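You operate a simulated robot arm through the tools that you are given. There is no shell and no other tool. Be economical: measure what you need, move in short steps, check, and stop when the job is done.

Carry out the task below with a simulated robot arm. There is one attempt and no reset: what you move stays moved.

## Task
Plug in column ten, clear its counter and time a stroke up.
Fine: motor switch on after the plug is home; select ten and pull its safety pin; the box ends at the top.

Only the result counts: the job must be done as asked and must still hold three seconds after the hand-in. Knocking over, shifting, dropping, spilling or breaking anything else fails it.

## Robot
A 7-joint arm with a two-finger parallel gripper, fixed in place. Base frame: the origin is at the foot of the arm, x ahead of it, y to its left, z up. Units: m, degrees, N and s.
With the tool pointing down near the work surface it reaches from about 0.1 to 0.84 m from the base axis. Its first joint turns from -166.0 to 166.0 degrees. Payload 3.43 kg.
The TCP is the grasp point between the finger pads, 0.03 m short of the fingertips. In the tool frame z runs along the fingers and y along their closing line. The gripper opens to 0.094 m. The fingers are 0.028 m wide and 0.01 m thick; the gripper's body (0.05 by 0.096 m) begins 0.055 m behind the TCP.
Orientation is that of the tool frame in the base frame, as a unit quaternion [w, x, y, z]. With the fingers straight down and closing along the base's y, the tool's x points along the base's -x, its y along +y and its z along -z.

## Interface
- The arm moves only by the tool servo_tool. Its argument "series" is a list of rows, each an object (a shift or turn left out is 0, a gripper value left out holds the last) with "delta_pos": the shift along the tool's x, y, z in units of 30 mm (1.0 is 30 mm), a list of three; "delta_rot": the turn, a rotation vector about the tool's x, y, z in units of 6 degrees (1.0 is 6 degrees), a list of three; "claw": the finger opening in cm, from 0 to 9.4. In form: [{"delta_pos": [x, y, z], "delta_rot": [rx, ry, rz], "claw": claw}, ...]. A call has 1 to 10 rows; each row shifts and turns the commanded pose from where the row before left it, along the tool's axes as they then stand. A call with a number of a shift or a turn outside -1 to 1 is refused whole. Rows are played at 5 a second. More than 0.05 m and 8.6 degrees between two rows, or a gripper value outside its range, and nothing of the call is played. Where a pose cannot be reached the arm comes as near as it can. A force on the tool above 50 N (or 10 N above the force at the start of the call, whichever is more), or a blocked arm, ends the call early, and 0.2 s more pass. Each finger travels about 0.045 m/s and halts on what it meets, pressing with about 40 N; the grip force reading is that of the motor and also rises with nothing between the fingers. The clock runs only during rows and for 0.2 s after the last one: add rows that do not move to give the fingers time. The reply holds the time, the measured pose of the TCP, the force on the tool along the base axes, the opening and the grip force, in the units named above and with some noise, with the torque about the TCP (base axes, N m) and any sound that the robot's microphone picked up.
- Cameras (640 x 400 px; columns grow to the right, rows downward): "scene" is fixed at [0.2191, -0.6512, 1.3716]; the picture's right is [0.64, -0.77, 0.00], its down [-0.34, -0.29, -0.89] and it looks along [0.68, 0.57, -0.45] (base axes); focal length 214 px, centre (320, 200). "wrist" rides on the gripper at [0.076, 0.014, -0.102] in the tool frame; the picture's right is [-0.18, 0.98, 0.00], its down [-0.75, -0.14, -0.64] and it looks along [-0.63, -0.12, 0.77] (tool axes); focal length 243 px, centre (320, 200). There is no depth. A picture from a camera that has moved, and an enlarged one, comes with that camera's place and axes in the base frame and with its lens.
- grab_frame(camera): a new picture of that camera. No time passes.
- lift_body(by): slides the trunk up (or, below 0, down) by that many m; the arm rides with it, the base frame stays. It gives what a move gives, with no picture.
- enlarge(camera, box): a new picture of the part [left, top, right, bottom] of that camera's present view, enlarged. No time passes.
- close_job(): hands the job in; it is judged then, once.

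Work in short steps. Places have to be worked out from the pictures, the camera data and where the tool is seen: move nearer, look again, correct. Check each grasp and each placing, and mend what went wrong. You have 120 turns and 84 pictures in all, those below and enlarged ones among them. Open the gripper and draw the arm clear of the work before you hand the job in, unless the task says otherwise; then end with one line.

The tools are called after "Emit:" by a JSON object that holds its "fn" and its "kwargs". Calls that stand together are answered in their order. servo_tool: Moves the arm, as the interface text tells. Its arguments: {"type":"object","properties":{"series":{"type":"array"}},"required":["series"]} The other tools are called the same way: lift_body (by) slides the trunk up or down; grab_frame (camera) takes a picture; enlarge (camera, box) takes an enlarged picture of a part of a camera's view; close_job () hands the job in.

At the start:

```text
time: 0.0
tool_pos: [0.4747, -0.2537, 1.2836]
tcp_rot: [0.008, -0.002, 1.0, 0.008]
ft_force: [82.4, 21.7, -134.1]
moment: [-2.93, -2.8, -2.22]
width: 0.0939
finger_force: 0.1
trunk travel left (down, up): [-0.35, 0.14]
```

scene: 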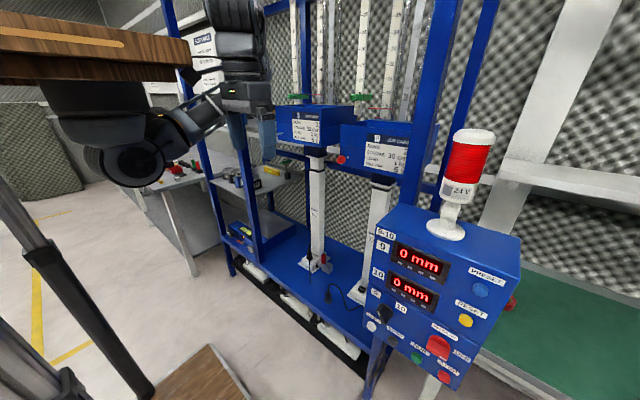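
wrist: 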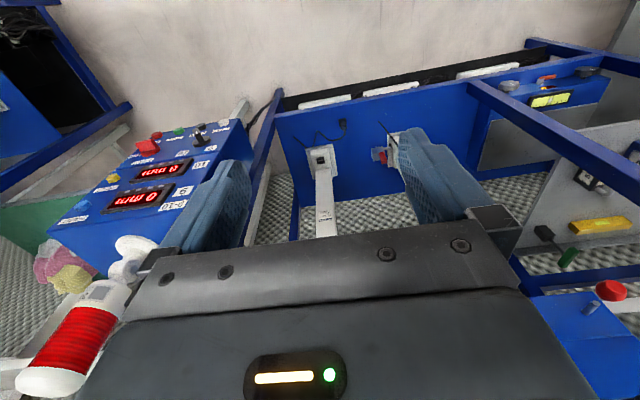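

The opening force reading is high (about 160 N), so the gripper may be touching something. I'll look closer at the scene before I move.

Emit:
{"fn": "enlarge", "kwargs": {"camera": "scene", "box": [350, 190, 530, 400]}}

Emit:
{"fn": "enlarge", "kwargs": {"camera": "scene", "box": [180, 60, 440, 300]}}

Emit:
{"fn": "enlarge", "kwargs": {"camera": "wrist", "box": [240, 80, 480, 260]}}

```text
1.90 times, centred on (440, 295) of scene
camera zoom: at [0.2191, -0.6512, 1.3716], right [0.64, -0.77, 0.0], down [-0.34, -0.29, -0.89], along [0.68, 0.57, -0.45], focal length 408 px, centre (91, 19)
```

zoom: 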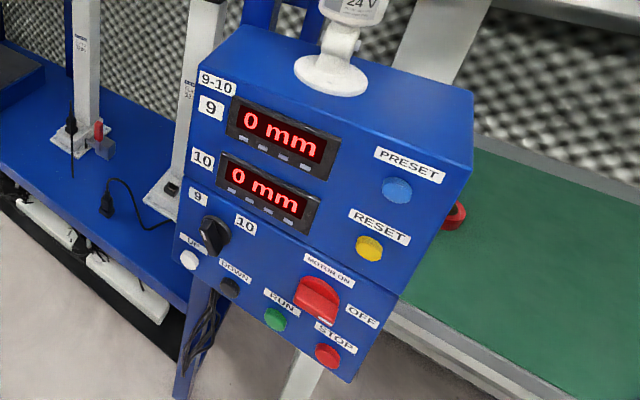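

```text
1.67 times, centred on (310, 180) of scene
camera zoom: at [0.2191, -0.6512, 1.3716], right [0.64, -0.77, 0.0], down [-0.34, -0.29, -0.89], along [0.68, 0.57, -0.45], focal length 358 px, centre (337, 233)
```

zoom: 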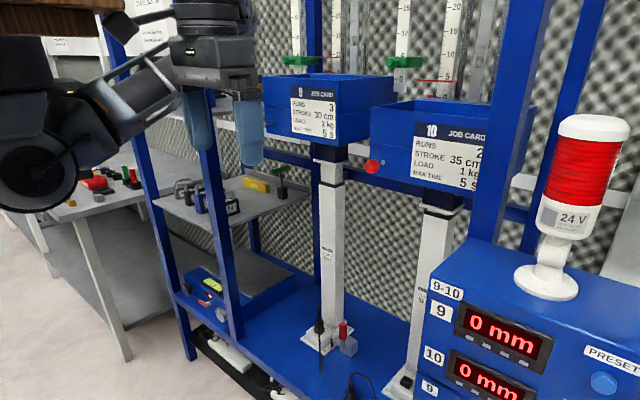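

```text
2.22 times, centred on (360, 170) of wrist
camera zoom: at [0.3962, -0.2415, 1.3835], right [0.18, 0.98, 0.02], down [0.74, -0.15, 0.65], along [0.64, -0.1, -0.76], focal length 539 px, centre (231, 267)
```

zoom: 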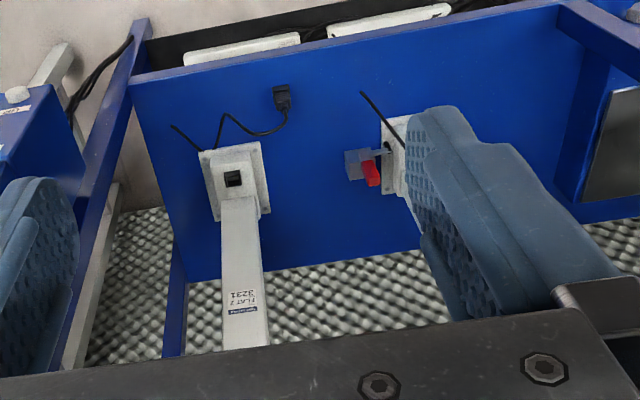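

Column 10's cable lies on the deck with its socket in the column foot. The pin is probably the red knob beside box 10. I'll zoom in for detail on the panel, the pin and the shelf items.

Emit:
{"fn": "enlarge", "kwargs": {"camera": "scene", "box": [360, 280, 480, 390]}}

Emit:
{"fn": "enlarge", "kwargs": {"camera": "scene", "box": [325, 85, 425, 185]}}

Emit:
{"fn": "enlarge", "kwargs": {"camera": "scene", "box": [290, 220, 390, 310]}}

Emit:
{"fn": "enlarge", "kwargs": {"camera": "scene", "box": [150, 140, 310, 260]}}

Emit:
{"fn": "servo_tool", "kwargs": {"series": [{"delta_pos": [0, 0, 0]}]}}

```text
3.64 times, centred on (420, 335) of scene
camera zoom: at [0.2191, -0.6512, 1.3716], right [0.64, -0.77, 0.0], down [-0.34, -0.29, -0.89], along [0.68, 0.57, -0.45], focal length 780 px, centre (-44, -291)
```

zoom: 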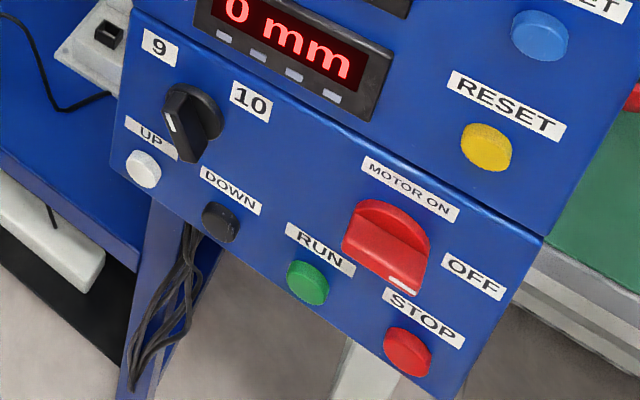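

```text
4.00 times, centred on (375, 135) of scene
camera zoom: at [0.2191, -0.6512, 1.3716], right [0.64, -0.77, 0.0], down [-0.34, -0.29, -0.89], along [0.68, 0.57, -0.45], focal length 858 px, centre (100, 460)
```

zoom: 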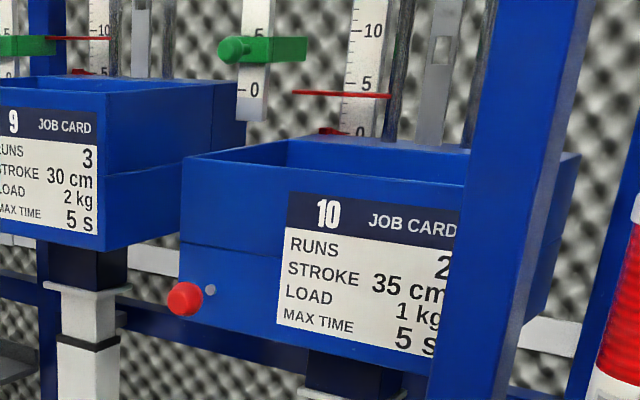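

```text
4.44 times, centred on (340, 265) of scene
camera zoom: at [0.2191, -0.6512, 1.3716], right [0.64, -0.77, 0.0], down [-0.34, -0.29, -0.89], along [0.68, 0.57, -0.45], focal length 953 px, centre (231, -89)
```

zoom: 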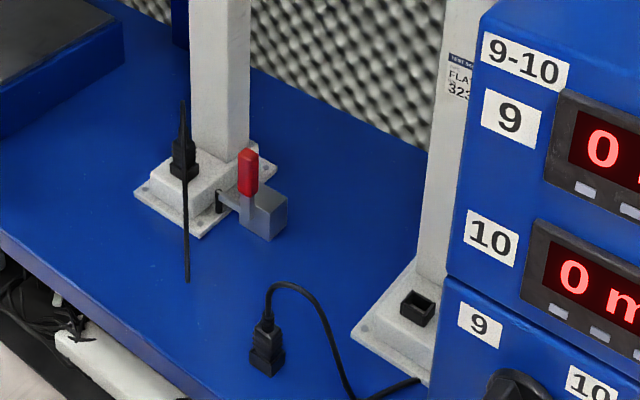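

```text
3.33 times, centred on (230, 200) of scene
camera zoom: at [0.2191, -0.6512, 1.3716], right [0.64, -0.77, 0.0], down [-0.34, -0.29, -0.89], along [0.68, 0.57, -0.45], focal length 715 px, centre (620, 200)
```

zoom: 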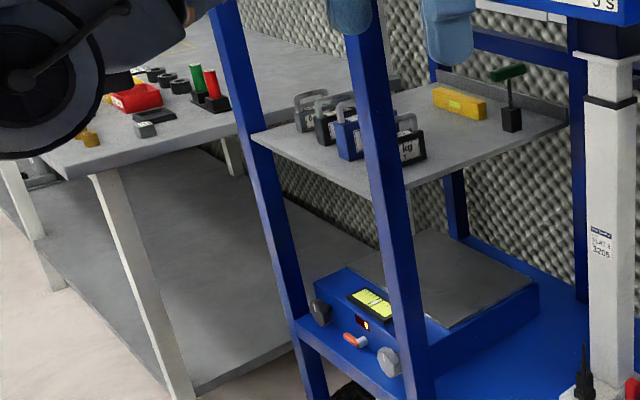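

```text
time: 0.4
tool_pos: [0.4754, -0.2537, 1.2835]
tcp_rot: [0.008, -0.002, 1.0, 0.009]
ft_force: [12.5, 1.2, -11.9]
moment: [-0.13, 0.27, -0.11]
width: 0.094
finger_force: 0.0
trunk travel left (down, up): [-0.35, 0.14]
```

Triangulating from the two cameras:

| Item | Position (x, y, z) |
|---|---|
| Plug | ≈ (0.82, -0.20, 0.43) |
| Socket 10 | ≈ (0.954, -0.318, 0.457) |
| Panel face | x ≈ 0.60 |

The first force reading settled, so there's no contact. I'll lower the trunk in free space to work on the plug first.

Emit:
{"fn": "lift_body", "kwargs": {"by": -0.3}}

Emit:
{"fn": "grab_frame", "kwargs": {"camera": "wrist"}}

Emit:
{"fn": "grab_frame", "kwargs": {"camera": "scene"}}

```text
time: 3.4
tool_pos: [0.4754, -0.2528, 0.9843]
tcp_rot: [0.008, -0.003, 1.0, 0.009]
ft_force: [4.4, -0.4, -5.5]
moment: [0.04, -0.01, 0.05]
width: 0.094
finger_force: 0.1
trunk travel left (down, up): [-0.05, 0.44]
stopped: the force on the tool passed its limit at 50 N (the readings are from after the stop); the commanded pose is now the measured one
```

```text
74 pictures are left
camera wrist: at [0.3967, -0.2415, 1.0825], right [0.18, 0.98, 0.02], down [0.74, -0.15, 0.65], along [0.64, -0.1, -0.76], focal length 243 px, centre (320, 200)
```

wrist: 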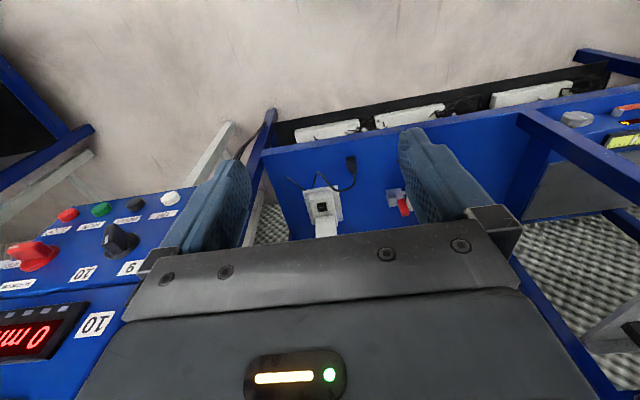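

```text
73 pictures are left
```

scene: 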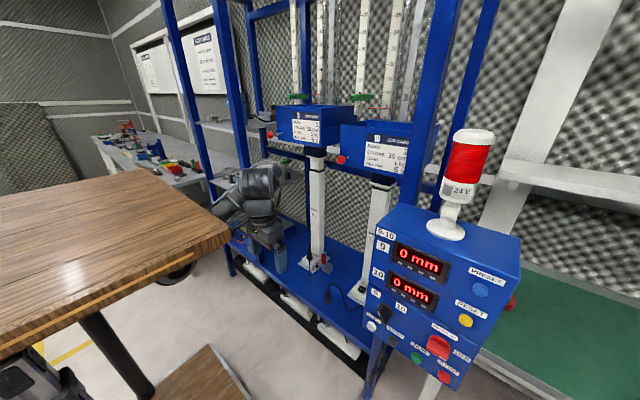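

The trunk went down the full 0.30 m, and the stop was just a transient. The wooden slab rides with the trunk. I'll tilt the tool 48° forward while lowering, staying in front of the deck.

Emit:
{"fn": "servo_tool", "kwargs": {"series": [{"delta_pos": [0, 0, 0.7], "delta_rot": [0, -1, 0]}, {"delta_pos": [0, 0, 0.7], "delta_rot": [0, -1, 0]}, {"delta_pos": [0, 0, 0.7], "delta_rot": [0, -1, 0]}, {"delta_pos": [0.2, 0, 0.6], "delta_rot": [0, -1, 0]}, {"delta_pos": [0.2, 0, 0.6], "delta_rot": [0, -1, 0]}, {"delta_pos": [0.4, 0, 0.5], "delta_rot": [0, -1, 0]}, {"delta_pos": [0.5, 0, 0.5], "delta_rot": [0, -1, 0]}, {"delta_pos": [0.5, 0, 0.5], "delta_rot": [0, -1, 0]}]}}

Emit:
{"fn": "enlarge", "kwargs": {"camera": "wrist", "box": [160, 0, 520, 240]}}

```text
time: 5.2
tool_pos: [0.4837, -0.289, 0.8276]
tcp_rot: [0.405, 0.0, 0.914, 0.011]
ft_force: [-0.5, 1.6, 0.0]
moment: [0.01, -0.03, -0.01]
width: 0.0941
finger_force: 0.1
out of reach, approached as far as the arm can: row 6, 7, 8
trunk travel left (down, up): [-0.05, 0.44]
```

```text
1.67 times, centred on (340, 120) of wrist
camera zoom: at [0.3561, -0.2756, 0.8384], right [0.11, 0.98, 0.16], down [0.03, -0.16, 0.99], along [0.99, -0.11, -0.05], focal length 404 px, centre (287, 333)
```

zoom: 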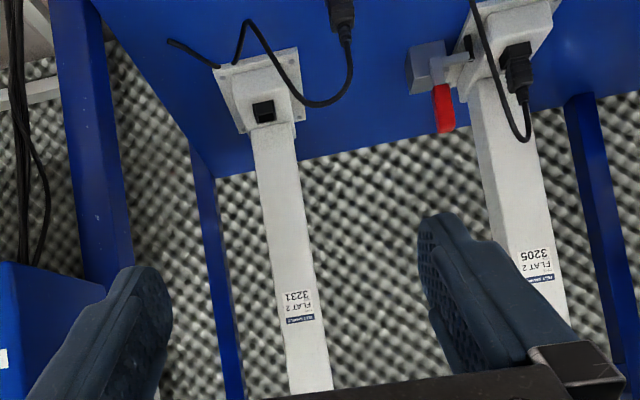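

The cord comes out of the top of the plug on the deck, so the plug is standing upright. Next I'll move forward and down along the tool axis towards it.

Emit:
{"fn": "servo_tool", "kwargs": {"series": [{"delta_pos": [0, 0.3, 0.9]}, {"delta_pos": [0, 0.3, 0.9]}, {"delta_pos": [0, 0.3, 0.9]}, {"delta_pos": [0, 0.3, 0.9]}, {"delta_pos": [0, 0.3, 0.9]}, {"delta_pos": [0, 0.3, 0.9]}]}}

Emit:
{"fn": "grab_frame", "kwargs": {"camera": "wrist"}}

Emit:
{"fn": "grab_frame", "kwargs": {"camera": "scene"}}

```text
time: 6.6
tool_pos: [0.6102, -0.2509, 0.7277]
tcp_rot: [0.414, 0.002, 0.91, 0.008]
ft_force: [1.1, -0.2, -0.5]
moment: [0.01, -0.01, -0.02]
width: 0.0938
finger_force: 0.2
out of reach, approached as far as the arm can: row 1, 2, 3
trunk travel left (down, up): [-0.05, 0.44]
```

```text
71 pictures are left
camera wrist: at [0.4822, -0.2364, 0.7354], right [0.12, 0.98, 0.16], down [0.01, -0.16, 0.99], along [0.99, -0.11, -0.03], focal length 243 px, centre (320, 200)
```

wrist: 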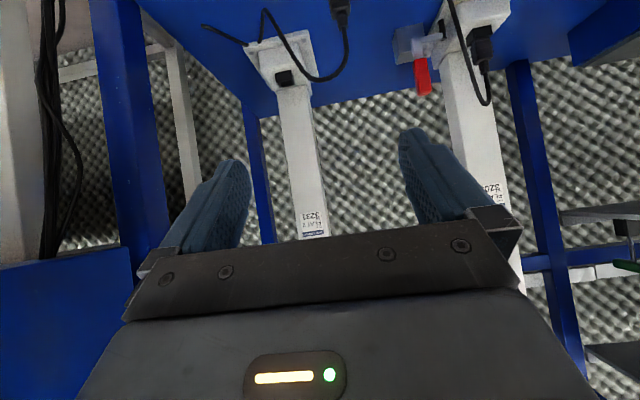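

```text
70 pictures are left
```

scene: 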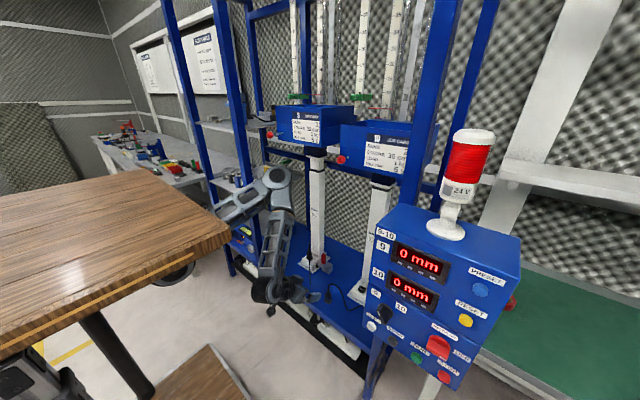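

All clear, and the elbow is up between the posts. I'll continue forward and down to about (0.74, -0.20, 0.55).

Emit:
{"fn": "servo_tool", "kwargs": {"series": [{"delta_pos": [0.2, 0.2, 0.9]}, {"delta_pos": [0.2, 0.2, 0.9]}, {"delta_pos": [0.2, 0.2, 0.9]}, {"delta_pos": [0.2, 0.2, 0.9]}, {"delta_pos": [0.2, 0.2, 0.9]}, {"delta_pos": [0.2, 0.2, 0.9]}, {"delta_pos": [0.2, 0.2, 0.9]}, {"delta_pos": [0, 0, 0]}]}}

Emit:
{"fn": "grab_frame", "kwargs": {"camera": "wrist"}}

Emit:
{"fn": "enlarge", "kwargs": {"camera": "scene", "box": [250, 220, 390, 320]}}

```text
time: 8.4
tool_pos: [0.7247, -0.2052, 0.5721]
tcp_rot: [0.414, 0.002, 0.91, 0.009]
ft_force: [-0.2, -0.3, -0.7]
moment: [0.02, 0.0, 0.01]
width: 0.0941
finger_force: 0.0
trunk travel left (down, up): [-0.05, 0.44]
```

```text
69 pictures are left
camera wrist: at [0.5965, -0.1907, 0.5806], right [0.12, 0.98, 0.16], down [0.01, -0.16, 0.99], along [0.99, -0.11, -0.03], focal length 243 px, centre (320, 200)
```

wrist: 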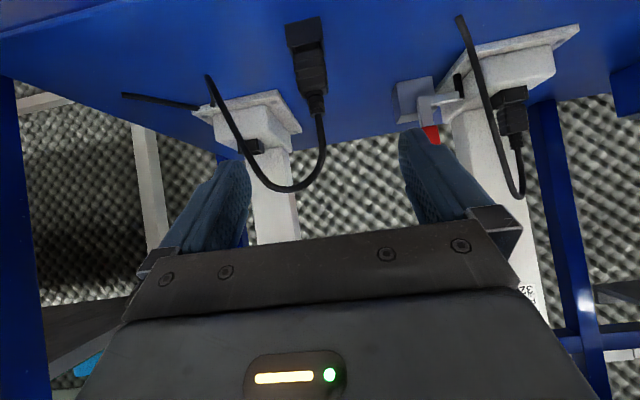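

```text
4.00 times, centred on (320, 270) of scene
camera zoom: at [0.2191, -0.6512, 1.3716], right [0.64, -0.77, 0.0], down [-0.34, -0.29, -0.89], along [0.68, 0.57, -0.45], focal length 858 px, centre (320, -80)
```

zoom: 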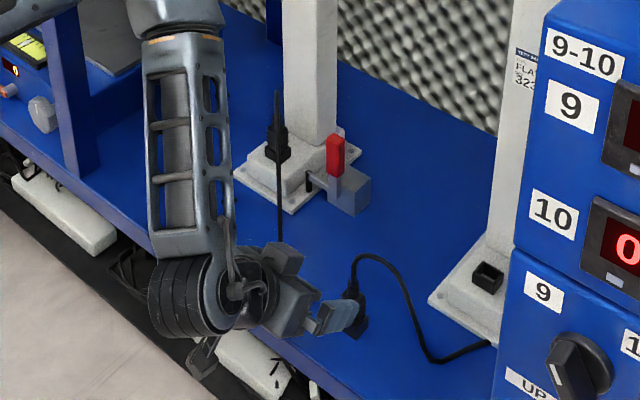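

Triangulated top and bottom, the plug stands upright at (0.817, -0.206) from z = 0.40 to 0.49. I'll drop to grasp height just in front of it and narrow the fingers to 6 cm.

Emit:
{"fn": "servo_tool", "kwargs": {"series": [{"delta_pos": [0.73, 0, 0.75], "claw": 6.0}, {"delta_pos": [0.73, 0, 0.75]}, {"delta_pos": [0.73, 0, 0.75]}, {"delta_pos": [0.73, 0, 0.75]}, {"delta_pos": [0, 0, 0]}]}}

Emit:
{"fn": "enlarge", "kwargs": {"camera": "wrist", "box": [180, 40, 460, 220]}}

Emit:
{"fn": "enlarge", "kwargs": {"camera": "scene", "box": [300, 240, 400, 310]}}

```text
time: 9.6
tool_pos: [0.7338, -0.2024, 0.4496]
tcp_rot: [0.415, 0.001, 0.91, 0.009]
ft_force: [-15.0, 2.7, 27.7]
moment: [-0.89, -0.01, -0.48]
width: 0.0582
finger_force: 0.0
trunk travel left (down, up): [-0.05, 0.44]
```

```text
2.22 times, centred on (320, 130) of wrist
camera zoom: at [0.6066, -0.1897, 0.4566], right [0.12, 0.98, 0.15], down [0.01, -0.16, 0.99], along [0.99, -0.11, -0.03], focal length 539 px, centre (320, 356)
```

zoom: 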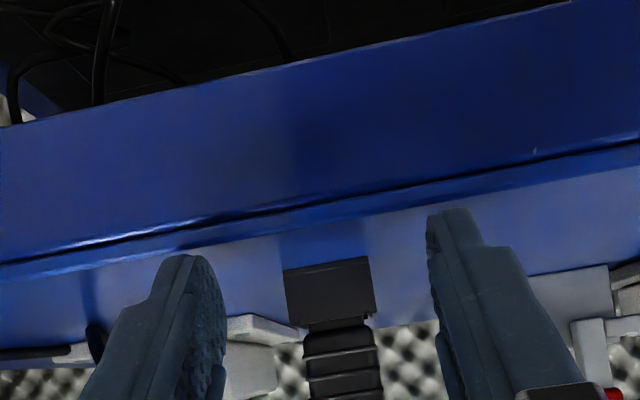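

```text
5.71 times, centred on (350, 275) of scene
camera zoom: at [0.2191, -0.6512, 1.3716], right [0.64, -0.77, 0.0], down [-0.34, -0.29, -0.89], along [0.68, 0.57, -0.45], focal length 1226 px, centre (149, -229)
```

zoom: 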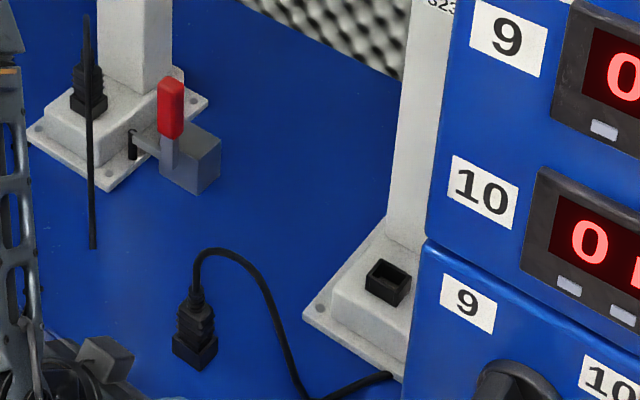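

The z reaction of 28 N and the torque say the -y fingertip just touched the deck (z ≈ 0.42), so I'll lift off. The plug has a lower block that enters the socket and a ribbed grip section above it. A near-horizontal grip with the camera on top suits that better, so I'll back up and roll the hand 180° about its axis.

Emit:
{"fn": "servo_tool", "kwargs": {"series": [{"delta_pos": [-0.94, 0, -0.82]}, {"delta_pos": [-0.94, 0, -0.82]}, {"delta_pos": [-0.94, 0, -0.82]}, {"delta_pos": [-0.94, 0, -0.82]}, {"delta_pos": [-0.3, 0, -0.95]}, {"delta_pos": [0, 0, -0.95]}, {"delta_pos": [0, 0, -0.95]}, {"delta_pos": [0, 0, 0]}]}}

Emit:
{"fn": "servo_tool", "kwargs": {"series": [{"delta_rot": [0, 0, -1]}, {"delta_rot": [0, 0, -1]}, {"delta_rot": [0, 0, -1]}, {"delta_rot": [0, 0, -1]}, {"delta_rot": [0, 0, -1]}, {"delta_rot": [0, 0, -1]}, {"delta_rot": [0, 0, -1]}, {"delta_rot": [0, 0, -1]}, {"delta_rot": [0, 0, -1]}, {"delta_rot": [0, 0, -1]}]}}

Emit:
{"fn": "servo_tool", "kwargs": {"series": [{"delta_rot": [0, 0, -1]}, {"delta_rot": [0, 0, -1]}, {"delta_rot": [0, 0, -1]}, {"delta_rot": [0, 0, -1]}, {"delta_rot": [0, 0, -1]}, {"delta_rot": [0, 0, -1]}, {"delta_rot": [0, 0, -1]}, {"delta_rot": [0, 0, -1]}, {"delta_rot": [0, 0, -1]}, {"delta_rot": [0, 0, -1]}]}}

```text
time: 11.4
tool_pos: [0.6768, -0.2082, 0.6598]
tcp_rot: [0.415, 0.002, 0.91, 0.008]
ft_force: [-0.8, 0.3, 0.2]
moment: [-0.03, -0.01, -0.03]
width: 0.0603
finger_force: 0.1
trunk travel left (down, up): [-0.05, 0.44]
```

```text
time: 13.6
tool_pos: [0.6763, -0.206, 0.6595]
tcp_rot: [0.362, -0.454, 0.789, -0.199]
ft_force: [-0.3, 0.0, -0.6]
moment: [0.01, 0.0, -0.03]
width: 0.0597
finger_force: 0.1
trunk travel left (down, up): [-0.05, 0.44]
```

```text
time: 15.8
tool_pos: [0.6768, -0.2059, 0.6602]
tcp_rot: [-0.215, 0.788, -0.456, 0.354]
ft_force: [0.2, 0.4, 0.6]
moment: [0.0, -0.02, -0.01]
width: 0.0599
finger_force: 0.0
trunk travel left (down, up): [-0.05, 0.44]
```

The roll is working with no limits hit. I'll finish the last 60°.

Emit:
{"fn": "servo_tool", "kwargs": {"series": [{"delta_rot": [0, 0, -1]}, {"delta_rot": [0, 0, -1]}, {"delta_rot": [0, 0, -1]}, {"delta_rot": [0, 0, -1]}, {"delta_rot": [0, 0, -1]}, {"delta_rot": [0, 0, -1]}, {"delta_rot": [0, 0, -1]}, {"delta_rot": [0, 0, -1]}, {"delta_rot": [0, 0, -1]}, {"delta_rot": [0, 0, -1]}]}}

Emit:
{"fn": "grab_frame", "kwargs": {"camera": "wrist"}}

```text
time: 18.0
tool_pos: [0.6763, -0.2053, 0.6593]
tcp_rot: [-0.009, 0.911, 0.0, 0.413]
ft_force: [-0.2, -0.2, 0.1]
moment: [0.01, 0.01, 0.02]
width: 0.0599
finger_force: 0.1
trunk travel left (down, up): [-0.05, 0.44]
```

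```text
65 pictures are left
camera wrist: at [0.6488, -0.2222, 0.7819], right [-0.11, -0.98, -0.15], down [-0.98, 0.14, -0.14], along [0.16, 0.14, -0.98], focal length 243 px, centre (320, 200)
```

wrist: 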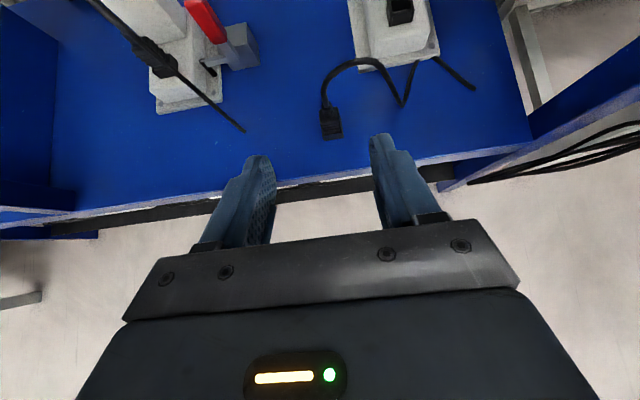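

The camera is now on top with a clear view, and this picture confirms the plug at ≈ (0.816, -0.204) and the socket at ≈ (0.948, -0.320). I'll tilt to 73° and come down to a standoff in front of the plug.

Emit:
{"fn": "servo_tool", "kwargs": {"series": [{"delta_rot": [0, 1, 0]}, {"delta_rot": [0, 1, 0]}, {"delta_rot": [0, 1, 0]}, {"delta_rot": [0, 1, 0]}, {"delta_pos": [-0.87, 0, 0.57]}, {"delta_pos": [-0.87, 0, 0.57]}, {"delta_pos": [-0.87, 0, 0.57]}, {"delta_pos": [-0.87, 0, 0.57]}, {"delta_pos": [-0.87, 0, 0.57]}, {"delta_pos": [0, 0, 0]}]}}

Emit:
{"fn": "grab_frame", "kwargs": {"camera": "wrist"}}

Emit:
{"fn": "enlarge", "kwargs": {"camera": "wrist", "box": [250, 20, 470, 170]}}

```text
time: 20.2
tool_pos: [0.7163, -0.2417, 0.5358]
tcp_rot: [-0.011, 0.805, -0.001, 0.594]
ft_force: [-0.9, -0.2, -0.3]
moment: [-0.03, -0.01, -0.01]
width: 0.06
finger_force: 0.1
out of reach, approached as far as the arm can: row 5, 7, 8, 9
trunk travel left (down, up): [-0.05, 0.44]
```

```text
64 pictures are left
camera wrist: at [0.6408, -0.2596, 0.635], right [-0.04, -0.98, -0.19], down [-0.84, 0.14, -0.53], along [0.54, 0.14, -0.83], focal length 243 px, centre (320, 200)
```

wrist: 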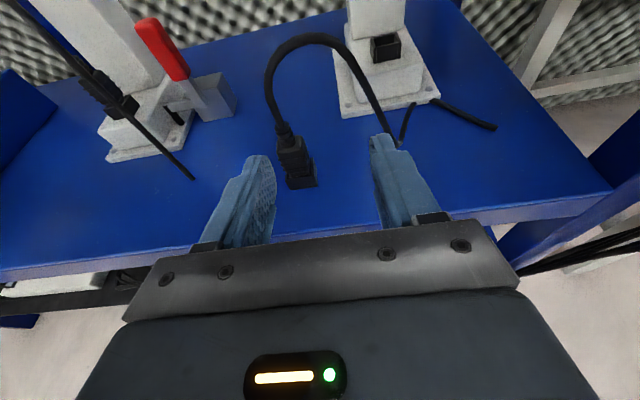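

```text
2.67 times, centred on (360, 95) of wrist
camera zoom: at [0.6408, -0.2596, 0.635], right [-0.04, -0.98, -0.19], down [-0.84, 0.14, -0.53], along [0.54, 0.14, -0.83], focal length 647 px, centre (213, 480)
```

zoom: 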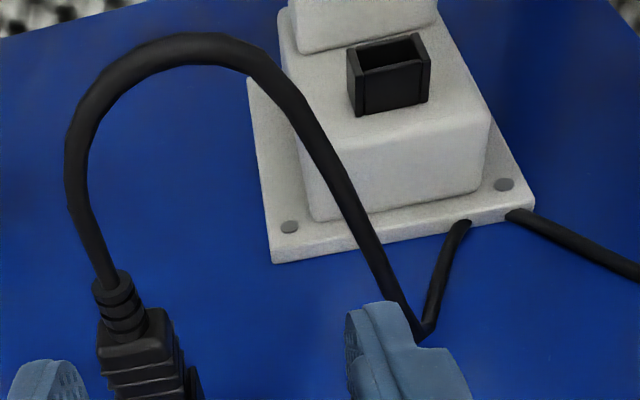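

The arm deviated slightly because of a wrist limit. Lowering the trunk the last 5 cm should ease it, and there is ample clearance at z = 0.536.

Emit:
{"fn": "lift_body", "kwargs": {"by": -0.04}}

Emit:
{"fn": "servo_tool", "kwargs": {"series": [{"delta_pos": [0, -0.4, 0]}, {"delta_pos": [0, -0.4, 0]}, {"delta_pos": [0, -0.4, 0]}, {"delta_pos": [0, 0, 0]}]}}

Emit:
{"fn": "grab_frame", "kwargs": {"camera": "wrist"}}

```text
time: 21.0
tool_pos: [0.7164, -0.2421, 0.496]
tcp_rot: [-0.012, 0.805, -0.001, 0.593]
ft_force: [-1.7, -1.1, 0.7]
moment: [0.02, 0.01, 0.0]
width: 0.0601
finger_force: 0.0
trunk travel left (down, up): [-0.01, 0.48]
```

```text
time: 22.0
tool_pos: [0.7115, -0.2285, 0.5088]
tcp_rot: [-0.014, 0.806, 0.001, 0.591]
ft_force: [0.0, 0.0, -0.2]
moment: [0.03, 0.02, 0.0]
width: 0.0598
finger_force: 0.1
out of reach, approached as far as the arm can: row 1, 2, 3
trunk travel left (down, up): [-0.01, 0.48]
```

```text
62 pictures are left
camera wrist: at [0.6363, -0.2462, 0.6103], right [-0.04, -0.98, -0.2], down [-0.84, 0.14, -0.52], along [0.54, 0.14, -0.83], focal length 243 px, centre (320, 200)
```

wrist: 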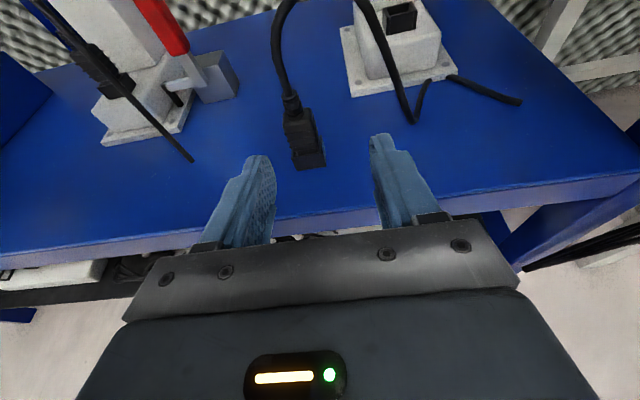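

The wrist is still limited at a 73° tilt. I'll ease the tilt to about 65° and check that the pose tracks.

Emit:
{"fn": "servo_tool", "kwargs": {"series": [{"delta_rot": [0, -0.65, 0]}, {"delta_rot": [0, -0.65, 0]}, {"delta_pos": [0, -0.2, 0.3]}, {"delta_pos": [0, -0.2, 0.3]}, {"delta_pos": [0, 0, 0]}]}}

```text
time: 23.2
tool_pos: [0.7277, -0.2164, 0.5021]
tcp_rot: [-0.011, 0.844, 0.0, 0.537]
ft_force: [0.3, 0.7, 0.4]
moment: [0.0, -0.02, 0.0]
width: 0.0599
finger_force: 0.0
trunk travel left (down, up): [-0.01, 0.48]
```

Tracking is good. At 65° tilt, the grip point lies straight along the tool axis, so I'll centre in y and advance part way.

Emit:
{"fn": "servo_tool", "kwargs": {"series": [{"delta_pos": [0, -0.38, 0.3]}, {"delta_pos": [0, 0, 0.7]}, {"delta_pos": [0, 0, 0.7]}, {"delta_pos": [0, 0, 0]}]}}

Emit:
{"fn": "enlarge", "kwargs": {"camera": "wrist", "box": [200, 70, 440, 230]}}

Emit:
{"fn": "enlarge", "kwargs": {"camera": "scene", "box": [290, 250, 390, 320]}}

```text
time: 24.2
tool_pos: [0.7738, -0.2129, 0.487]
tcp_rot: [-0.015, 0.844, 0.002, 0.536]
ft_force: [-1.0, -0.3, -1.0]
moment: [-0.02, 0.0, -0.01]
width: 0.06
finger_force: 0.1
out of reach, approached as far as the arm can: row 2, 3
trunk travel left (down, up): [-0.01, 0.48]
```

```text
2.50 times, centred on (320, 150) of wrist
camera zoom: at [0.7132, -0.2312, 0.5971], right [-0.06, -0.98, -0.19], down [-0.9, 0.13, -0.4], along [0.42, 0.15, -0.9], focal length 606 px, centre (320, 325)
```

zoom: 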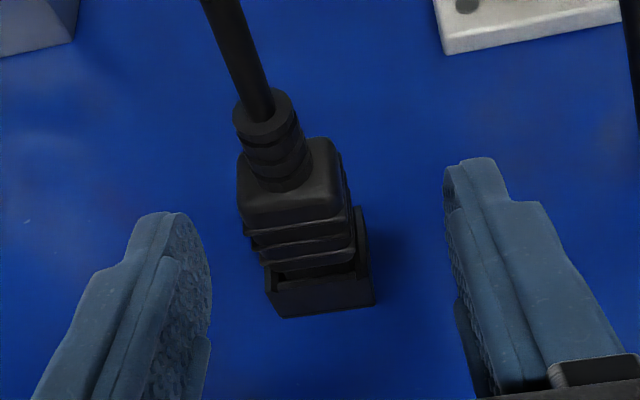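

```text
5.71 times, centred on (340, 285) of scene
camera zoom: at [0.2191, -0.6512, 1.3716], right [0.64, -0.77, 0.0], down [-0.34, -0.29, -0.89], along [0.68, 0.57, -0.45], focal length 1226 px, centre (206, -286)
```

zoom: 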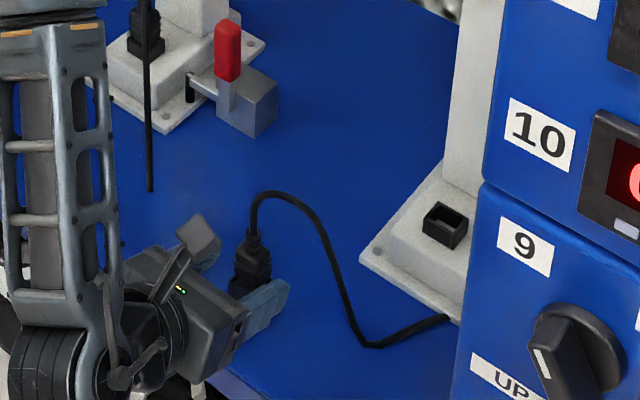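

The lower block is a parking holder that the plug sits in, so I must pull the plug straight up first. The wrist limit showed again, so I'll go to a 58° tilt and advance to the grip position.

Emit:
{"fn": "servo_tool", "kwargs": {"series": [{"delta_rot": [0, -0.6, 0]}, {"delta_rot": [0, -0.6, 0]}, {"delta_pos": [0, -0.13, 0.4]}, {"delta_pos": [0, -0.13, 0.4]}, {"delta_pos": [0.05, 0, 0.35]}, {"delta_pos": [0, 0, 0]}]}}

Emit:
{"fn": "enlarge", "kwargs": {"camera": "wrist", "box": [200, 70, 440, 230]}}

```text
time: 25.6
tool_pos: [0.8037, -0.2037, 0.4699]
tcp_rot: [-0.011, 0.876, 0.001, 0.483]
ft_force: [0.4, -0.5, 0.3]
moment: [0.01, 0.0, 0.01]
width: 0.0599
finger_force: 0.1
trunk travel left (down, up): [-0.01, 0.48]
```

```text
2.50 times, centred on (320, 150) of wrist
camera zoom: at [0.7569, -0.2217, 0.5862], right [-0.09, -0.98, -0.17], down [-0.95, 0.14, -0.29], along [0.31, 0.14, -0.94], focal length 606 px, centre (320, 325)
```

zoom: 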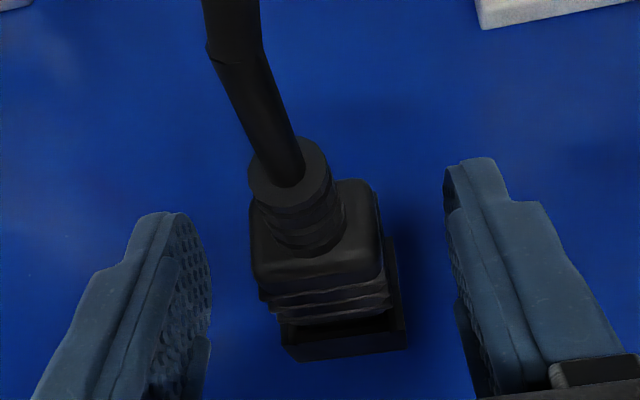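

The plug body sits between the fingers near the tips and is centred. I'll close on it now.

Emit:
{"fn": "servo_tool", "kwargs": {"series": [{"claw": 2.0}, {}, {}, {}, {}, {}]}}

Emit:
{"fn": "enlarge", "kwargs": {"camera": "wrist", "box": [200, 70, 440, 230]}}

```text
time: 27.0
tool_pos: [0.8031, -0.2051, 0.4692]
tcp_rot: [-0.011, 0.876, 0.0, 0.482]
ft_force: [0.1, 0.0, -0.1]
moment: [0.0, 0.0, -0.03]
width: 0.03
finger_force: 40.4
trunk travel left (down, up): [-0.01, 0.48]
```

```text
2.50 times, centred on (320, 150) of wrist
camera zoom: at [0.7568, -0.2218, 0.5863], right [-0.09, -0.98, -0.17], down [-0.95, 0.14, -0.29], along [0.31, 0.14, -0.94], focal length 606 px, centre (320, 325)
```

zoom: 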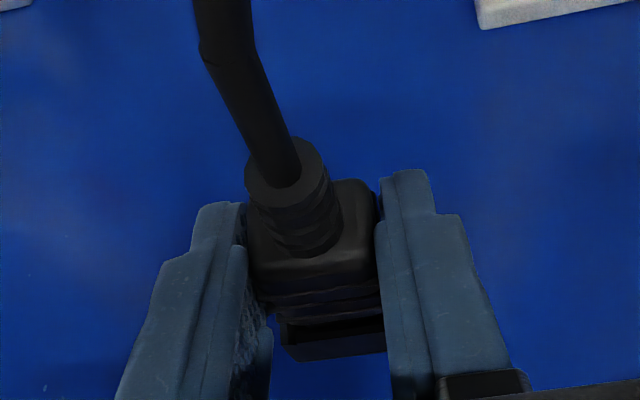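

It's gripped (3.0 cm, 40 N). Now I'll lift straight up 8 cm out of the holder.

Emit:
{"fn": "servo_tool", "kwargs": {"series": [{"delta_pos": [0.28, 0, -0.18]}, {"delta_pos": [0.28, 0, -0.18]}, {"delta_pos": [0.56, 0, -0.36]}, {"delta_pos": [0.56, 0, -0.36]}, {"delta_pos": [0.56, 0, -0.36]}, {}]}}

Emit:
{"fn": "grab_frame", "kwargs": {"camera": "wrist"}}

Emit:
{"fn": "enlarge", "kwargs": {"camera": "scene", "box": [290, 230, 390, 300]}}

```text
time: 28.4
tool_pos: [0.8027, -0.2061, 0.5498]
tcp_rot: [-0.011, 0.876, 0.001, 0.483]
ft_force: [-0.3, 0.7, -0.9]
moment: [0.07, 0.0, 0.03]
width: 0.0301
finger_force: 40.4
trunk travel left (down, up): [-0.01, 0.48]
```

```text
57 pictures are left
camera wrist: at [0.7565, -0.2233, 0.6662], right [-0.09, -0.98, -0.17], down [-0.95, 0.14, -0.29], along [0.31, 0.14, -0.94], focal length 243 px, centre (320, 200)
```

wrist: 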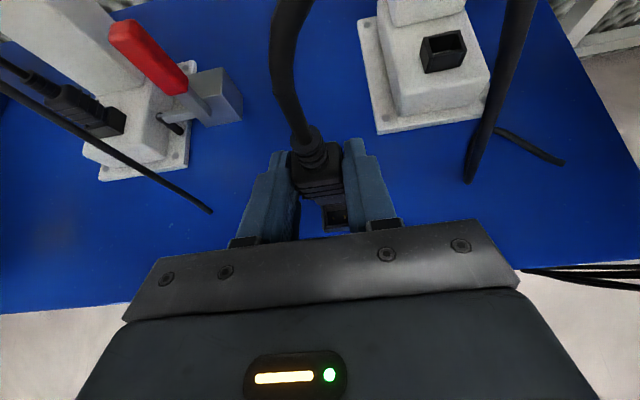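

```text
5.71 times, centred on (340, 265) of scene
camera zoom: at [0.2191, -0.6512, 1.3716], right [0.64, -0.77, 0.0], down [-0.34, -0.29, -0.89], along [0.68, 0.57, -0.45], focal length 1226 px, centre (206, -171)
```

zoom: 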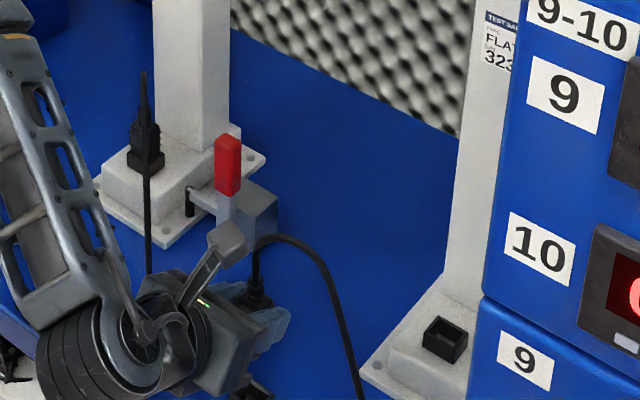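

I need to check whether the black lower block stayed on the deck or came up with the plug.

Emit:
{"fn": "enlarge", "kwargs": {"camera": "wrist", "box": [270, 120, 410, 240]}}

Emit:
{"fn": "enlarge", "kwargs": {"camera": "scene", "box": [310, 270, 370, 310]}}

Emit:
{"fn": "enlarge", "kwargs": {"camera": "wrist", "box": [340, 0, 520, 140]}}

```text
3.33 times, centred on (340, 180) of wrist
camera zoom: at [0.7565, -0.2233, 0.6662], right [-0.09, -0.98, -0.17], down [-0.95, 0.14, -0.29], along [0.31, 0.14, -0.94], focal length 809 px, centre (253, 267)
```

zoom: 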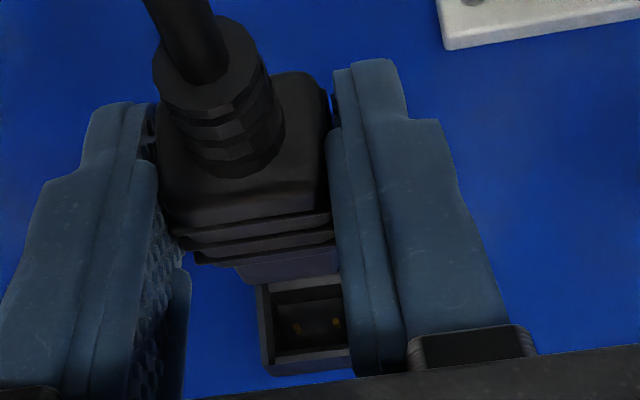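

```text
10.00 times, centred on (340, 290) of scene
camera zoom: at [0.2191, -0.6512, 1.3716], right [0.64, -0.77, 0.0], down [-0.34, -0.29, -0.89], along [0.68, 0.57, -0.45], focal length 2145 px, centre (120, -700)
```

zoom: 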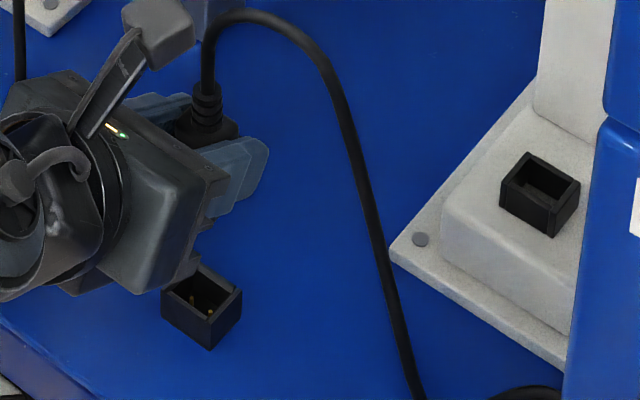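

```text
2.86 times, centred on (430, 70) of wrist
camera zoom: at [0.7565, -0.2233, 0.6662], right [-0.09, -0.98, -0.17], down [-0.95, 0.14, -0.29], along [0.31, 0.14, -0.94], focal length 693 px, centre (6, 571)
```

zoom: 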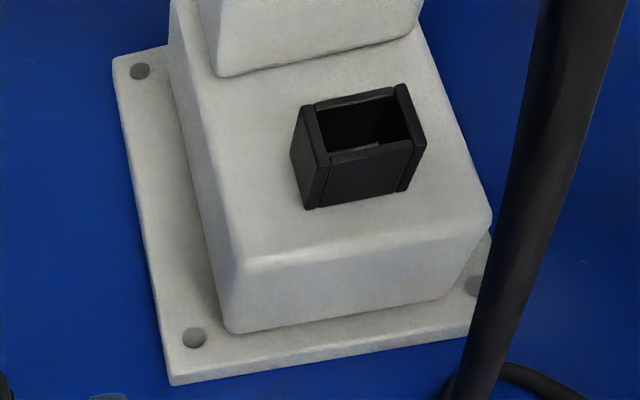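

The holder stayed on the deck, so the plug is free. Both views agree to within about 2 mm:

| Item | Position (x, y, z) |
|---|---|
| Holder rim | (0.816, -0.205, 0.437) |
| Socket 10 rim | (0.944, -0.320, 0.486), square with the frame |

That puts the seated TCP at ≈ (0.932, -0.321, 0.518). I'll move to about 5.5 cm above that.

Emit:
{"fn": "servo_tool", "kwargs": {"series": [{"delta_pos": [0.5, 0, -0.2]}, {"delta_pos": [0.45, 0.65, 0.5]}, {"delta_pos": [0.42, 0.65, 0.56]}, {"delta_pos": [0.42, 0.65, 0.56]}, {"delta_pos": [0.42, 0.65, 0.56]}, {"delta_pos": [0.42, 0.65, 0.57]}, {"delta_pos": [0.42, 0.63, 0.57]}, {}]}}

Emit:
{"fn": "grab_frame", "kwargs": {"camera": "wrist"}}

Emit:
{"fn": "enlarge", "kwargs": {"camera": "scene", "box": [310, 230, 400, 300]}}

```text
time: 30.2
tool_pos: [0.932, -0.3221, 0.5741]
tcp_rot: [-0.011, 0.876, 0.001, 0.483]
ft_force: [-0.4, 0.6, -0.6]
moment: [-0.02, 0.01, -0.03]
width: 0.0303
finger_force: 39.9
trunk travel left (down, up): [-0.01, 0.48]
```

```text
52 pictures are left
camera wrist: at [0.8866, -0.3388, 0.6909], right [-0.09, -0.98, -0.17], down [-0.95, 0.14, -0.29], along [0.31, 0.14, -0.94], focal length 243 px, centre (320, 200)
```

wrist: 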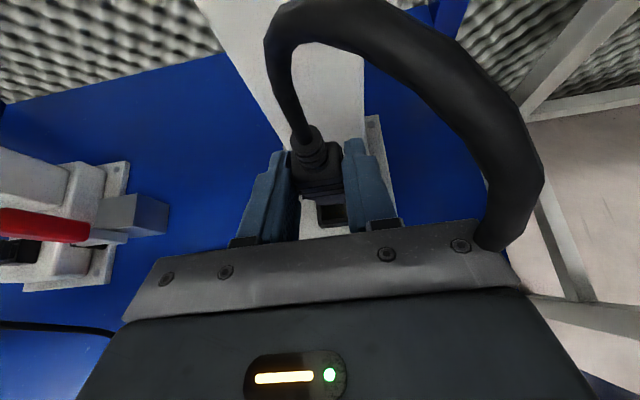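

```text
5.71 times, centred on (355, 265) of scene
camera zoom: at [0.2191, -0.6512, 1.3716], right [0.64, -0.77, 0.0], down [-0.34, -0.29, -0.89], along [0.68, 0.57, -0.45], focal length 1226 px, centre (120, -171)
```

zoom: 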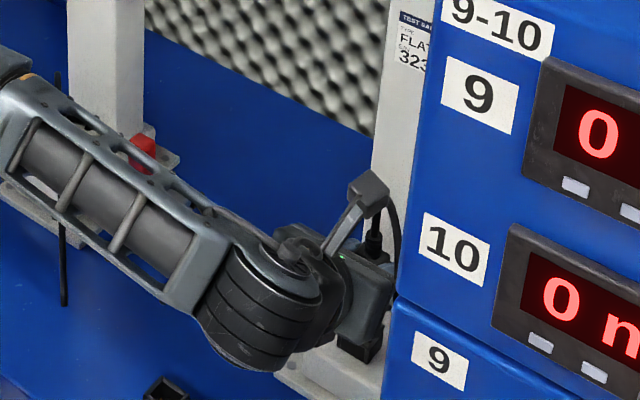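

The arm tracked perfectly. I'll check the plug-to-socket alignment in a wrist close-up before lowering.

Emit:
{"fn": "enlarge", "kwargs": {"camera": "wrist", "box": [270, 120, 410, 240]}}

```text
3.33 times, centred on (340, 180) of wrist
camera zoom: at [0.8866, -0.3388, 0.6909], right [-0.09, -0.98, -0.17], down [-0.95, 0.14, -0.29], along [0.31, 0.14, -0.94], focal length 809 px, centre (253, 267)
```

zoom: 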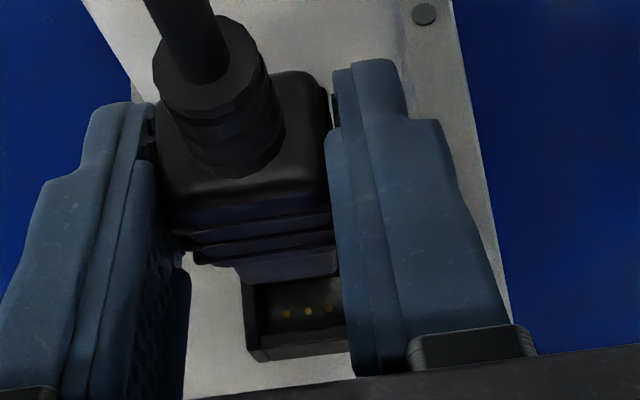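

The alignment looks good to about 1 mm. I'll apply a tiny correction and lower 3 cm, then check again.

Emit:
{"fn": "servo_tool", "kwargs": {"series": [{"delta_pos": [-0.43, -0.017, 0.25]}, {"delta_pos": [-0.43, -0.017, 0.25]}, {}]}}

Emit:
{"fn": "enlarge", "kwargs": {"camera": "wrist", "box": [270, 120, 410, 240]}}

```text
time: 31.0
tool_pos: [0.9306, -0.3211, 0.5442]
tcp_rot: [-0.011, 0.875, 0.001, 0.483]
ft_force: [0.8, 0.0, -0.2]
moment: [0.01, 0.02, -0.01]
width: 0.0299
finger_force: 39.8
trunk travel left (down, up): [-0.01, 0.48]
```

```text
3.33 times, centred on (340, 180) of wrist
camera zoom: at [0.8851, -0.3371, 0.6603], right [-0.09, -0.98, -0.17], down [-0.95, 0.14, -0.29], along [0.31, 0.14, -0.94], focal length 809 px, centre (253, 267)
```

zoom: 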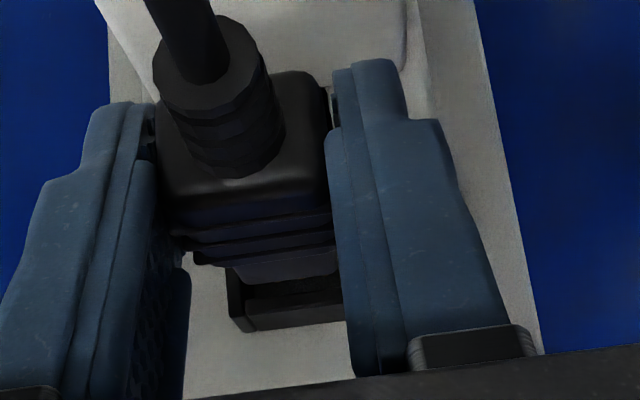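

It's still clear of contact and lined up. I'll lower the rest in 4 mm rows and watch the force.

Emit:
{"fn": "servo_tool", "kwargs": {"series": [{"delta_pos": [-0.113, 0, 0.071]}, {"delta_pos": [-0.113, 0, 0.071]}, {"delta_pos": [-0.113, 0, 0.071]}, {"delta_pos": [-0.113, 0, 0.071]}, {}]}}

Emit:
{"fn": "enlarge", "kwargs": {"camera": "wrist", "box": [270, 120, 410, 240]}}

```text
time: 32.2
tool_pos: [0.9315, -0.3195, 0.5291]
tcp_rot: [-0.012, 0.875, 0.001, 0.484]
ft_force: [7.2, -0.9, 1.4]
moment: [-0.01, -0.33, -0.03]
width: 0.0301
finger_force: 39.8
trunk travel left (down, up): [-0.01, 0.48]
```

```text
3.33 times, centred on (340, 180) of wrist
camera zoom: at [0.885, -0.3362, 0.6457], right [-0.09, -0.98, -0.17], down [-0.95, 0.14, -0.29], along [0.31, 0.14, -0.94], focal length 809 px, centre (253, 267)
```

zoom: 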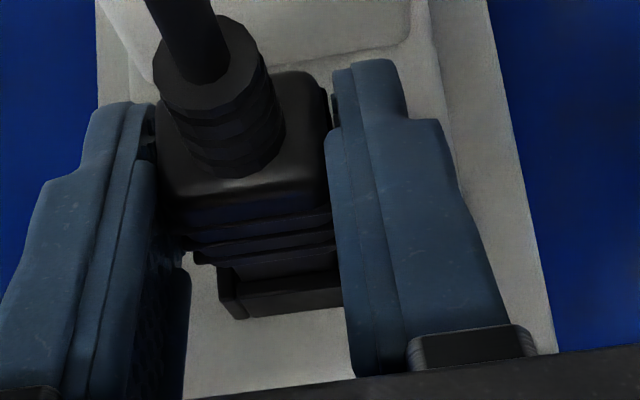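

Fx = +7 N with My = -0.33 means the plug nose is pressing the socket's front wall lightly. I'll shift about 1.5 mm in +x and 0.8 mm in -y, then continue down.

Emit:
{"fn": "servo_tool", "kwargs": {"series": [{"delta_pos": [0.027, 0.027, 0.042]}, {"delta_pos": [-0.113, 0, 0.071]}, {"delta_pos": [-0.113, 0, 0.071]}, {}]}}

```text
time: 33.2
tool_pos: [0.9309, -0.3205, 0.5211]
tcp_rot: [-0.011, 0.876, 0.0, 0.482]
ft_force: [-0.2, -0.5, -0.6]
moment: [0.0, 0.0, 0.0]
width: 0.03
finger_force: 40.4
trunk travel left (down, up): [-0.01, 0.48]
```

The nose is in and the force is zero. I'll continue in 2 mm rows until it bottoms.

Emit:
{"fn": "servo_tool", "kwargs": {"series": [{"delta_pos": [-0.057, 0, 0.036]}, {"delta_pos": [-0.057, 0, 0.036]}, {"delta_pos": [-0.057, 0, 0.036]}, {}]}}

Emit:
{"fn": "enlarge", "kwargs": {"camera": "wrist", "box": [270, 120, 410, 240]}}

```text
time: 34.2
tool_pos: [0.9328, -0.3201, 0.5167]
tcp_rot: [-0.011, 0.875, 0.0, 0.484]
ft_force: [-1.5, 0.8, 14.2]
moment: [0.04, -0.08, 0.0]
width: 0.0302
finger_force: 40.1
trunk travel left (down, up): [-0.01, 0.48]
```

```text
3.33 times, centred on (340, 180) of wrist
camera zoom: at [0.8863, -0.3372, 0.633], right [-0.09, -0.98, -0.17], down [-0.95, 0.14, -0.29], along [0.31, 0.14, -0.94], focal length 809 px, centre (253, 267)
```

zoom: 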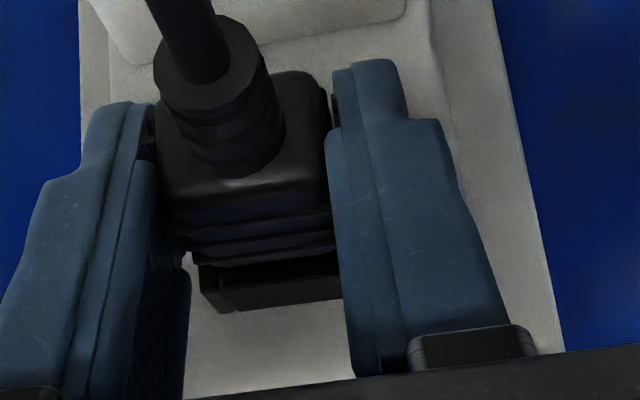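

There's 14 N at about the predicted seat depth. I'll push a little further to make sure it is fully home and hasn't stopped on insertion friction.

Emit:
{"fn": "servo_tool", "kwargs": {"series": [{"delta_pos": [-0.057, 0, 0.036]}, {"delta_pos": [-0.057, 0, 0.036]}, {"delta_pos": [-0.057, 0, 0.036]}, {}]}}

Emit:
{"fn": "enlarge", "kwargs": {"camera": "wrist", "box": [270, 120, 410, 240]}}

```text
time: 35.0
tool_pos: [0.9352, -0.3221, 0.5156]
tcp_rot: [-0.01, 0.873, 0.001, 0.488]
ft_force: [-6.9, 1.3, 17.7]
moment: [0.0, 0.14, 0.01]
width: 0.0301
finger_force: 40.1
trunk travel left (down, up): [-0.01, 0.48]
stopped in row 3: the force on the tool passed its limit at 54 N (the readings are from after the stop); the commanded pose is now the measured one
```

```text
3.33 times, centred on (340, 180) of wrist
camera zoom: at [0.8868, -0.338, 0.6322], right [-0.08, -0.98, -0.17], down [-0.94, 0.13, -0.3], along [0.32, 0.14, -0.94], focal length 809 px, centre (253, 267)
```

zoom: 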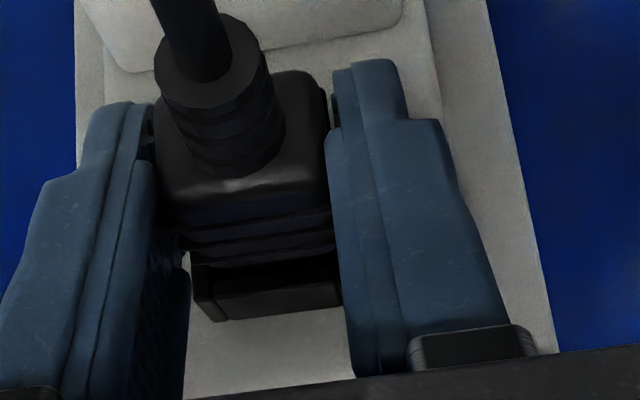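

It's hard-bottomed at 54 N. I'll release the plug and inspect its seating against column 9's plug.

Emit:
{"fn": "servo_tool", "kwargs": {"series": [{"claw": 5.0}, {}, {}, {}]}}

Emit:
{"fn": "enlarge", "kwargs": {"camera": "wrist", "box": [240, 100, 400, 230]}}

```text
time: 36.0
tool_pos: [0.9345, -0.3204, 0.5139]
tcp_rot: [-0.009, 0.874, 0.0, 0.485]
ft_force: [-0.2, 0.2, 0.0]
moment: [0.05, 0.0, -0.01]
width: 0.0501
finger_force: 0.0
trunk travel left (down, up): [-0.01, 0.48]
```

```text
3.08 times, centred on (320, 165) of wrist
camera zoom: at [0.8866, -0.3378, 0.63], right [-0.09, -0.98, -0.17], down [-0.94, 0.14, -0.3], along [0.32, 0.14, -0.94], focal length 746 px, centre (320, 308)
```

zoom: 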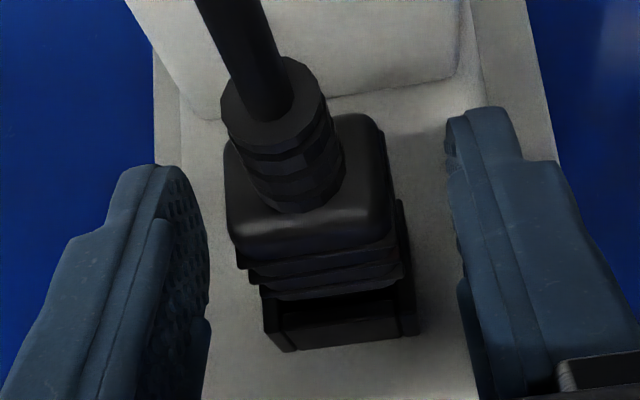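

The plug is released and looks squarely seated. I'll retreat straight back along the tool axis and inspect it from the scene camera.

Emit:
{"fn": "servo_tool", "kwargs": {"series": [{"delta_pos": [0, 0, -0.5]}, {"delta_pos": [0, 0, -0.9]}, {"delta_pos": [0, 0, -0.9]}, {"delta_pos": [0, 0, -0.9]}, {"delta_pos": [0, 0, -0.9]}, {}]}}

Emit:
{"fn": "enlarge", "kwargs": {"camera": "scene", "box": [310, 230, 400, 300]}}

Emit:
{"fn": "grab_frame", "kwargs": {"camera": "wrist"}}

```text
time: 37.4
tool_pos: [0.8299, -0.3233, 0.5799]
tcp_rot: [-0.01, 0.874, 0.0, 0.485]
ft_force: [-0.2, 0.0, 0.4]
moment: [0.01, -0.02, 0.02]
width: 0.0501
finger_force: 0.1
trunk travel left (down, up): [-0.01, 0.48]
```

```text
5.71 times, centred on (355, 265) of scene
camera zoom: at [0.2191, -0.6512, 1.3716], right [0.64, -0.77, 0.0], down [-0.34, -0.29, -0.89], along [0.68, 0.57, -0.45], focal length 1226 px, centre (120, -171)
```

zoom: 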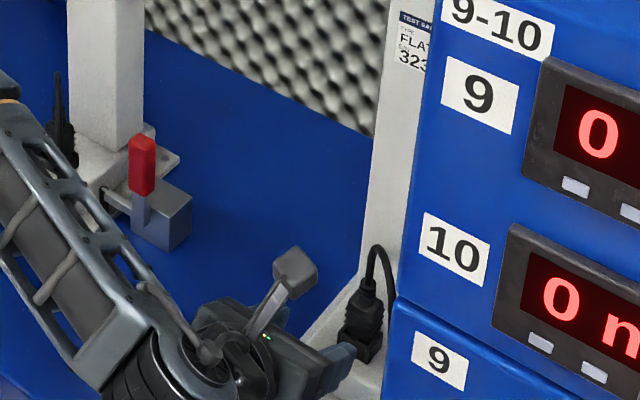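

```text
43 pictures are left
camera wrist: at [0.7821, -0.34, 0.6952], right [-0.09, -0.98, -0.17], down [-0.94, 0.14, -0.3], along [0.32, 0.14, -0.94], focal length 243 px, centre (320, 200)
```

wrist: 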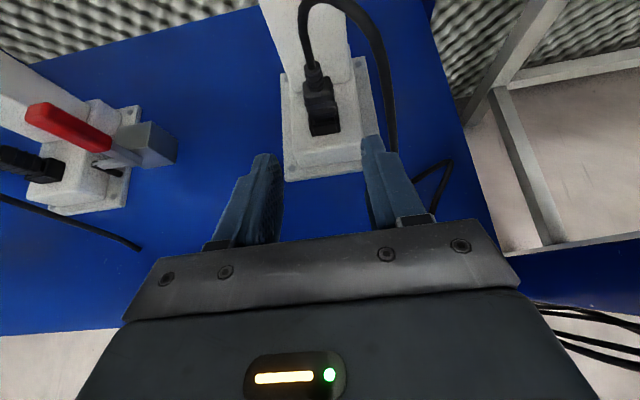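

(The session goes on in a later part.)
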